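You operate a simulated robot arm through the tools that you are given. There is no shell and no other tool. Be economical: measure what you need, move in short steps, check, and stop when the job is done.

The job below is to be done with a simulated robot arm. You get a single attempt, and the scene is never put back.

## Task
Take the yellow tin and leave it on the square tile on the door end of the plank table.
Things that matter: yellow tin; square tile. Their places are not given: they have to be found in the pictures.

It is judged by the outcome, as a careful person would: the job done as asked, and still so three seconds after it is handed in. It fails if anything else is knocked over, pushed out of place, dropped, spilled or broken.

## Robot
A 6-joint arm with a two-finger parallel gripper, fixed in place. Base frame: the origin is at the foot of the arm, x ahead of it, y to its left, z up; the work surface is at about z = 0. Readings come in m, rad, newtons and seconds.
With the tool pointing down near the work surface it reaches from about 0.16 to 0.42 m from the base axis. Its first joint turns from -1.152 to 1.152 rad. Payload 1.57 kg.
Tool frame: the origin (TCP) lies between the finger pads and is the grasp point; the fingertips stand 0.03 m ahead of it; z points along the fingers, y is the line along which they close. The gripper opens to 0.08 m. The fingers are 0.017 m wide and 0.012 m thick; the gripper's body (0.04 by 0.082 m) begins 0.08 m behind the TCP.
Orientation is told as [roll, pitch, yaw] about the base's x, y, z axes, in that order, counted from this pose: with the fingers straight down and closing along the base's y, the tool's x points along the base's -x, its y along +y and its z along -z.

## Interface
- The arm moves only by the tool drive_tool. Its argument "commands" is one flat list of numbers, 4 for each row, row after row: the shift along the tool's x, y, z in units of 200 mm (1.0 is 200 mm), then the turn about the tool's z in units of 120 degrees (1.0 is 120 degrees). In form: [x, y, z, yaw, x, y, z, yaw, ...]. A call has 1 to 10 rows; each row is the pose to reach, as a shift and turn from the pose commanded when the call began, along the tool's axes at that moment. "fingers" is the opening, from 0 (shut) to 1 (fully open), set as the call begins (left out, the last holds). A call with a number of a shift or a turn outside -1 to 1 is refused whole. A row lasts 0.2 s, in which the tool goes at most 0.05 m and 0.15 rad; a call with a longer step from one row to the next is refused whole, and so is a gripper value outside its range. A pose out of reach is approached as far as the arm can. The call stops where the force on the tool passes 40 N (or 10 N more than at its start, if that is more) or the arm is blocked; 0.2 s more then pass. Each finger travels about 0.153 m/s and halts on what it meets, pressing with about 24 N; the grip force reading is that of the motor and also rises with nothing between the fingers. The clock runs only during rows and for 0.2 s after the last one: add rows that repeat a pose to give the fingers time. It gives the time, the measured TCP pose, the force on the tool (base axes), the opening and the grip force at its end, in the units of the frame above (readings bear some noise).
- Cameras (640 x 400 px; columns grow to the right, rows downward): "scene" is fixed at [0.055, -0.3349, 0.4191]; the picture's right is [0.76, -0.65, 0.00], its down [-0.40, -0.46, -0.79] and it looks along [0.51, 0.60, -0.61] (base axes); focal length 364 px, centre (320, 200). "wrist" rides on the gripper at [0.072, -0.007, -0.122] in the tool frame; the picture's right is [0.09, 1.00, 0.00], its down [-0.84, 0.08, -0.54] and it looks along [-0.54, 0.05, 0.84] (tool axes); focal length 238 px, centre (320, 200).
- get_image(camera): a new picture of that camera. No time passes.
- locate(camera, pixels): for up to 12 pixels [column, row] of the newest picture of that camera ("zoom" is the newest enlarged one), the place [x, y, z] in the base frame of the surface seen there, good to about 0.002 m. No time passes.
- zoom(camera, box): a new picture of the part [left, top, right, bottom] of that camera's present view, enlarged. No time passes.
- finish_job(): hands the job in; it is judged then, once.

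Work in short steps. Measure before you move; look again where a grasp or a placing could have gone wrong, and mend it. You have 60 turns and 30 pictures in all, those below and enlarged ones among them. Open the gripper and draw the arm clear of the work before you hand the job in, unless the task says otherwise; then end with one line.

The tools are called after "Call:" by a JSON object that holds its "method" and its "body". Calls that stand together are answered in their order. drive_tool: Moves the arm, as the interface text tells. Its arguments: {"type":"object","properties":{"commands":{"type":"array"},"fingers":{"type":"number"}},"required":["commands"]} The other tools are called the same way: get_image (camera) takes a picture; locate (camera, pixels) gives the place of the surface under pixels of a picture; zoom (camera, box) takes an enlarged picture of a part of a camera's view; finish_job () hands the job in.

At the start:

```text
time_s: 0.0
position: [0.2683, 0.0813, 0.1889]
ee_rot: [0.0, 0.0, 0.0]
ft_force: [0.5, 1.0, 0.7]
grip_width: 0.0799
grasp_force: 0.0
```

scene: 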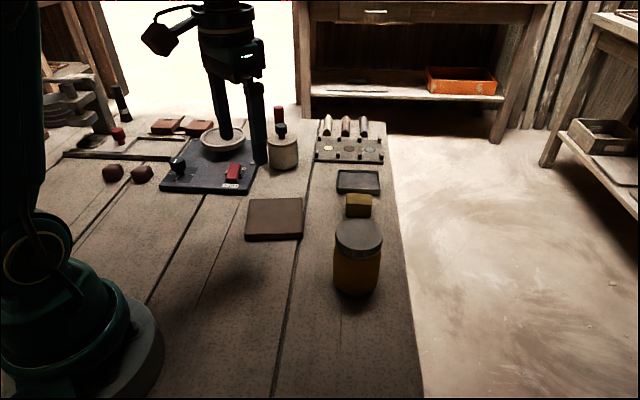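
wrist: 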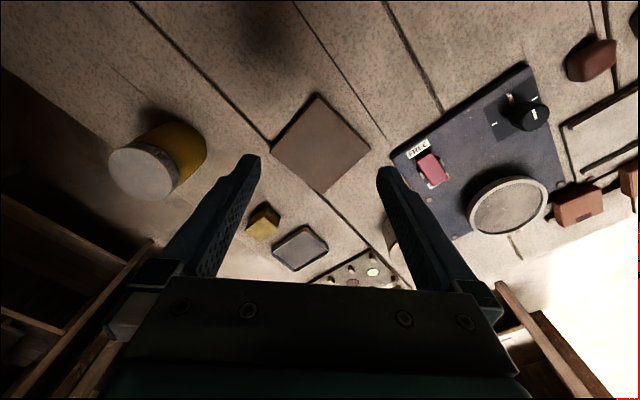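

I see a yellow tin at (357,257), a brown square tile at (275,218) and a small dark tray at (358,182). I'll zoom in and measure these.

Call:
{"method": "zoom", "body": {"camera": "scene", "box": [220, 90, 420, 310]}}

Call:
{"method": "locate", "body": {"camera": "scene", "pixels": [[358, 236], [335, 236], [381, 236], [358, 222], [358, 249], [356, 285], [275, 218], [248, 238], [301, 237], [303, 200], [251, 200], [340, 300]]}}

Call:
{"method": "locate", "body": {"camera": "wrist", "pixels": [[145, 172], [320, 145], [318, 95], [273, 146], [369, 148], [320, 192], [263, 222], [300, 250], [180, 145], [110, 160], [180, 170], [145, 200]]}}

```text
1.82 times, centred on (320, 200) of scene
```

zoom: 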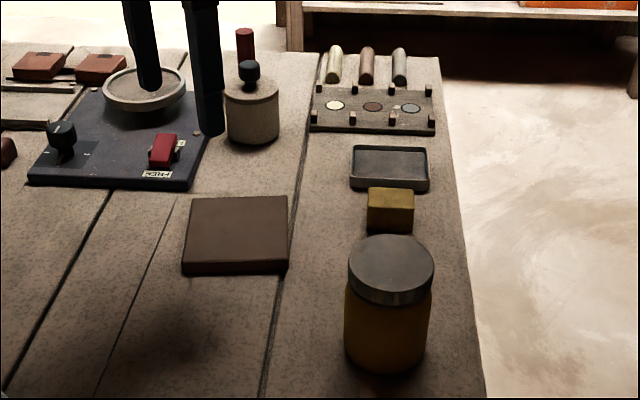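

```text
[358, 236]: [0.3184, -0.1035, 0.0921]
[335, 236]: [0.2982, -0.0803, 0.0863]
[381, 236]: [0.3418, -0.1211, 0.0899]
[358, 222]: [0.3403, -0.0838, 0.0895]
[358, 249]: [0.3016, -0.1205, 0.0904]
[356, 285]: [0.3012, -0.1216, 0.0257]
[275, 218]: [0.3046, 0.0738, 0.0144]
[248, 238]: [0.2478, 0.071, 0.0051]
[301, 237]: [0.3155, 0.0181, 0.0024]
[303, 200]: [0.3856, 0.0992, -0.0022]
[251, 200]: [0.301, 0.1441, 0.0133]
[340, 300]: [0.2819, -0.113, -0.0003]
```

```text
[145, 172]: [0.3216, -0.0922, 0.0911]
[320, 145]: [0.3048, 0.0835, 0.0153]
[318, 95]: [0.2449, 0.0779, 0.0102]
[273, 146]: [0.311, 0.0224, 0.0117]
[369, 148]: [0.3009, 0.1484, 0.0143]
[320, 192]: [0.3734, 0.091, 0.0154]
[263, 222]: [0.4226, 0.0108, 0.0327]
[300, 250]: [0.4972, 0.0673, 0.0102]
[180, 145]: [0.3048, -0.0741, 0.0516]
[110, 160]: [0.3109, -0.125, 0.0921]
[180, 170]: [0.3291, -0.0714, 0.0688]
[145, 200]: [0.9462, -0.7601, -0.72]
```

The tin is centred near (0.320, -0.102), about 0.06 across and 0.09 tall. The only square tile is centred near (0.308, 0.083) with its top at about 0.0145. I'll move above the tin at the present height.

Call:
{"method": "drive_tool", "body": {"commands": [-0.065, -0.229, 0, 0, -0.13, -0.458, 0, 0, -0.195, -0.687, 0, 0, -0.26, -0.915, 0, 0, -0.26, -0.915, 0, 0], "fingers": 1}}

Call:
{"method": "get_image", "body": {"camera": "wrist"}}

```text
time_s: 1.2
position: [0.321, -0.1031, 0.1874]
ee_rot: [0.0, -0.001, 0.001]
ft_force: [1.2, -0.1, -0.1]
grip_width: 0.0801
grasp_force: 0.0
```

```text
26 pictures are left
```

wrist: 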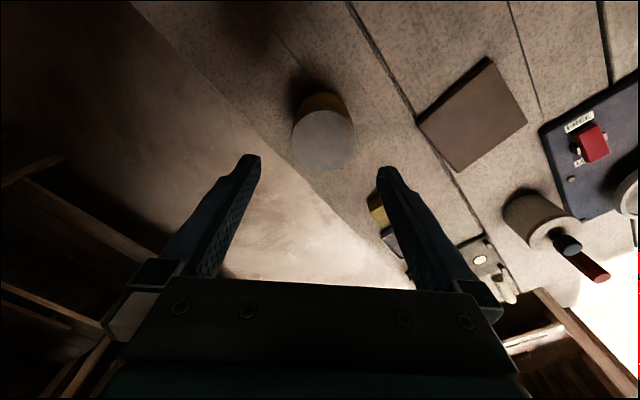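

The lid spans columns 291–354 and is centred near (322,140), between the fingers. I'll measure its edges before going down.

Call:
{"method": "locate", "body": {"camera": "wrist", "pixels": [[322, 140], [294, 141], [351, 140], [322, 113], [322, 167], [303, 160], [343, 160], [303, 120], [343, 120], [325, 98], [460, 115]]}}

```text
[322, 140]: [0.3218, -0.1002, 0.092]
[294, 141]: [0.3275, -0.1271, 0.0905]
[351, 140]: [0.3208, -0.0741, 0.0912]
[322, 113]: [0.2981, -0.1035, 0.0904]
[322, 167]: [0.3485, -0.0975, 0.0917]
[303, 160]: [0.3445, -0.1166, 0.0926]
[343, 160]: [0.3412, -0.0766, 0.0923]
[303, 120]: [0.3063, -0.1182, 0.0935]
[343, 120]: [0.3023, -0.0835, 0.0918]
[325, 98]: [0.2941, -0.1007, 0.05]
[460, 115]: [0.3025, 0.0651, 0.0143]
```

The refined centre is about (0.322, -0.101). I'll descend to z≈0.045 with the fingers open.

Call:
{"method": "drive_tool", "body": {"commands": [-0.0075, 0.005, 0.12, 0, -0.0075, 0.005, 0.24, 0, -0.0075, 0.005, 0.36, 0, -0.0075, 0.005, 0.46, 0, -0.0075, 0.005, 0.56, 0, -0.0075, 0.005, 0.64, 0, -0.0075, 0.005, 0.72, 0, -0.0075, 0.005, 0.72, 0]}}

```text
time_s: 3.0
position: [0.3219, -0.0994, 0.0441]
ee_rot: [0.0, -0.002, 0.001]
ft_force: [-1.2, -0.3, 0.5]
grip_width: 0.08
grasp_force: 0.0
```

The tool is down at z=0.044 with no contact force. I'll close the fingers and hold.

Call:
{"method": "drive_tool", "body": {"commands": [0, 0, 0, 0, 0, 0, 0, 0, 0, 0, 0, 0], "fingers": 0}}

Call:
{"method": "get_image", "body": {"camera": "scene"}}

```text
time_s: 3.8
position: [0.3216, -0.1005, 0.0449]
ee_rot: [-0.001, 0.001, 0.0]
ft_force: [-0.2, 0.4, 0.5]
grip_width: 0.0639
grasp_force: 23.9
```

```text
25 pictures are left
```

scene: 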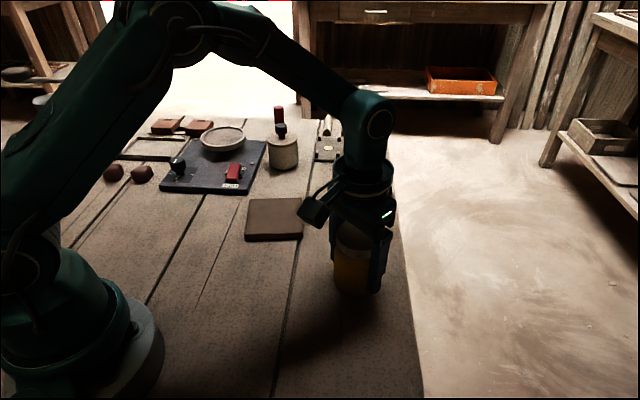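

The tin is gripped, with an opening of 0.064 and 24 N. I'll lift it 0.07 m slowly and check.

Call:
{"method": "drive_tool", "body": {"commands": [0, 0, -0.05, 0, 0, 0, -0.12, 0, 0, 0, -0.2, 0, 0, 0, -0.28, 0, 0, 0, -0.35, 0, 0, 0, -0.35, 0]}}

Call:
{"method": "get_image", "body": {"camera": "scene"}}

Call:
{"method": "get_image", "body": {"camera": "wrist"}}

```text
time_s: 5.2
position: [0.3216, -0.1016, 0.1155]
ee_rot: [-0.001, -0.001, 0.001]
ft_force: [-0.2, -0.2, -1.4]
grip_width: 0.0637
grasp_force: 24.1
```

```text
24 pictures are left
```

scene: 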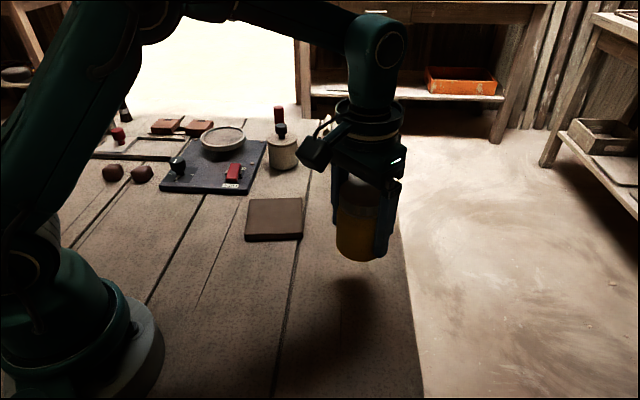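

```text
23 pictures are left
```

wrist: 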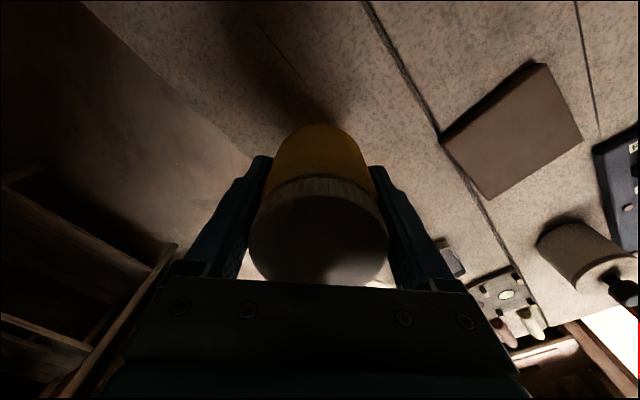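

The tin is held upright and clear of the table. I'll measure the tile corners in this wrist view, just inside (540,64), (443,140), (488,199) and (582,137).

Call:
{"method": "locate", "body": {"camera": "wrist", "pixels": [[543, 70], [446, 141], [488, 196], [578, 136], [515, 130], [495, 100], [465, 168], [533, 165], [562, 103]]}}

```text
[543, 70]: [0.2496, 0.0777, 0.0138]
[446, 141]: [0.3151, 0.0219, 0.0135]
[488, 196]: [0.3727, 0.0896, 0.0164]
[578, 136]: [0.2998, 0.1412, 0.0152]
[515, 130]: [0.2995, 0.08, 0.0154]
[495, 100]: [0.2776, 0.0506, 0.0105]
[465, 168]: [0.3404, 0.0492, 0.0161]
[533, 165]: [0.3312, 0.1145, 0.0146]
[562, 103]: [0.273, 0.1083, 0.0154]
```

The tile centre is about (0.309, 0.083) and its top is at 0.015. I'll carry the tin across at this height, with 0.07 m under it.

Call:
{"method": "drive_tool", "body": {"commands": [0.008, 0.1, 0, 0, 0.02, 0.26, 0, 0, 0.03, 0.44, 0, 0, 0.044, 0.62, 0, 0, 0.056, 0.8, 0, 0, 0.064, 0.89, 0, 0, 0.064, 0.918, 0, 0, 0.064, 0.918, 0, 0]}}

Call:
{"method": "get_image", "body": {"camera": "scene"}}

```text
time_s: 7.0
position: [0.3091, 0.0829, 0.116]
ee_rot: [-0.001, 0.001, -0.001]
ft_force: [0.1, 1.0, -2.4]
grip_width: 0.0635
grasp_force: 23.9
```

```text
22 pictures are left
```

scene: 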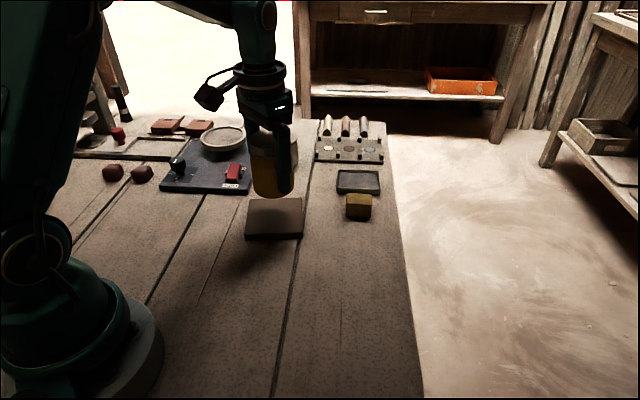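

The tin hangs over the tile. I'll lower it 0.053 m, which leaves about 2 mm, gently at the end.

Call:
{"method": "drive_tool", "body": {"commands": [0, 0, 0.08, 0, 0, 0, 0.16, 0, 0, 0, 0.22, 0, 0, 0, 0.25, 0, 0, 0, 0.265, 0, 0, 0, 0.265, 0]}}

Call:
{"method": "zoom", "body": {"camera": "scene", "box": [200, 120, 360, 260]}}

```text
time_s: 8.4
position: [0.3095, 0.0828, 0.0622]
ee_rot: [-0.001, -0.001, -0.001]
ft_force: [-0.2, -0.6, -1.7]
grip_width: 0.0634
grasp_force: 24.0
```

```text
2.86 times, centred on (280, 190) of scene
```

zoom: 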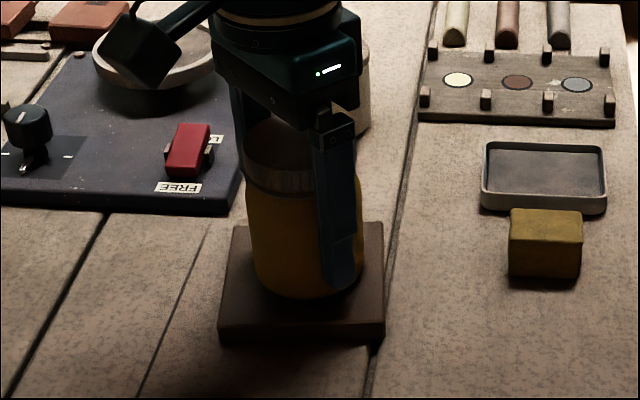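

The tin is just above the tile and centred. I'll lower it by millimetres to feel the contact.

Call:
{"method": "drive_tool", "body": {"commands": [0, 0, 0.005, 0, 0, 0, 0.01, 0, 0, 0, 0.01, 0]}}

```text
time_s: 9.2
position: [0.3093, 0.0822, 0.0605]
ee_rot: [0.0, 0.0, 0.0]
ft_force: [-0.4, -0.1, -2.1]
grip_width: 0.0633
grasp_force: 23.7
```

There is no contact yet: the force is still about -2 N, the tin's own weight. I'll lower one more millimetre.

Call:
{"method": "drive_tool", "body": {"commands": [0, 0, 0.004, 0, 0, 0, 0.006, 0, 0, 0, 0.006, 0]}}

```text
time_s: 10.0
position: [0.3088, 0.0822, 0.0594]
ee_rot: [-0.001, -0.001, -0.001]
ft_force: [-6.1, 0.0, 14.5]
grip_width: 0.0636
grasp_force: 24.1
```

The force is now +14 N, so the tin rests on the tile. I'll open the fingers in place.

Call:
{"method": "drive_tool", "body": {"commands": [0, 0, 0, 0, 0, 0, 0, 0, 0, 0, 0, 0], "fingers": 1}}

```text
time_s: 10.8
position: [0.3082, 0.082, 0.0587]
ee_rot: [0.0, 0.0, 0.001]
ft_force: [-0.4, -0.4, -0.2]
grip_width: 0.0802
grasp_force: 0.1
```

The tin is released with the fingers fully open. I'll rise straight up.

Call:
{"method": "drive_tool", "body": {"commands": [0, 0, -0.08, 0, 0, 0, -0.2, 0, 0, 0, -0.35, 0, 0, 0, -0.5, 0, 0, 0, -0.65, 0, 0, 0, -0.65, 0]}}

Call:
{"method": "get_image", "body": {"camera": "scene"}}

Call:
{"method": "get_image", "body": {"camera": "wrist"}}

```text
time_s: 12.2
position: [0.3089, 0.0827, 0.1881]
ee_rot: [0.001, -0.003, 0.0]
ft_force: [-0.4, 0.4, -0.5]
grip_width: 0.0801
grasp_force: 0.1
```

```text
20 pictures are left
```

scene: 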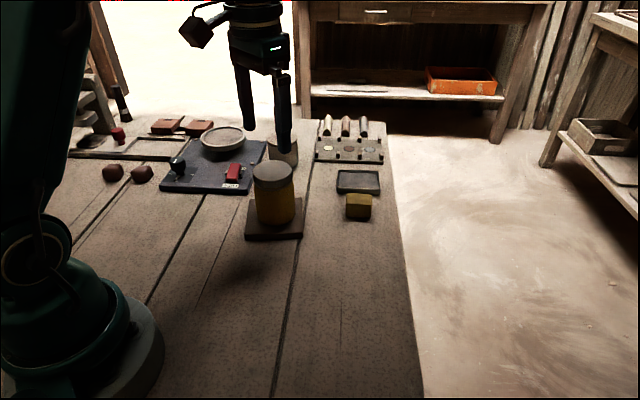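

```text
19 pictures are left
```

wrist: 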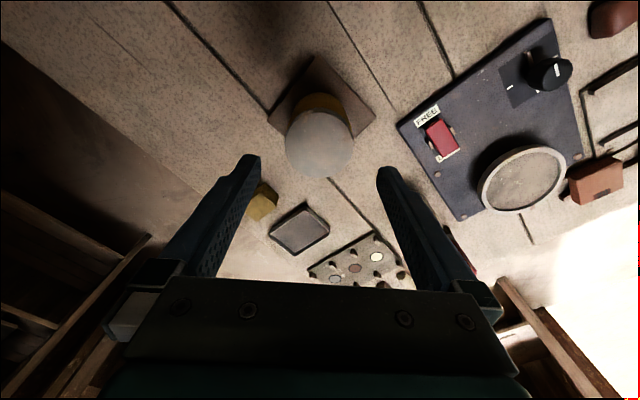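

The tin stands upright in the middle of the tile, with its lid at (273,175) in the scene view. Everything else is where it was, and the open gripper is clear above it, so I'll hand the job in.

Call:
{"method": "finish_job", "body": {}}

```text
The job is handed in.
```

The yellow tin is standing upright on the square tile at the door end of the plank table, and nothing else was disturbed. I took the bright opening at the far end as the door; this was the only square tile I could see.
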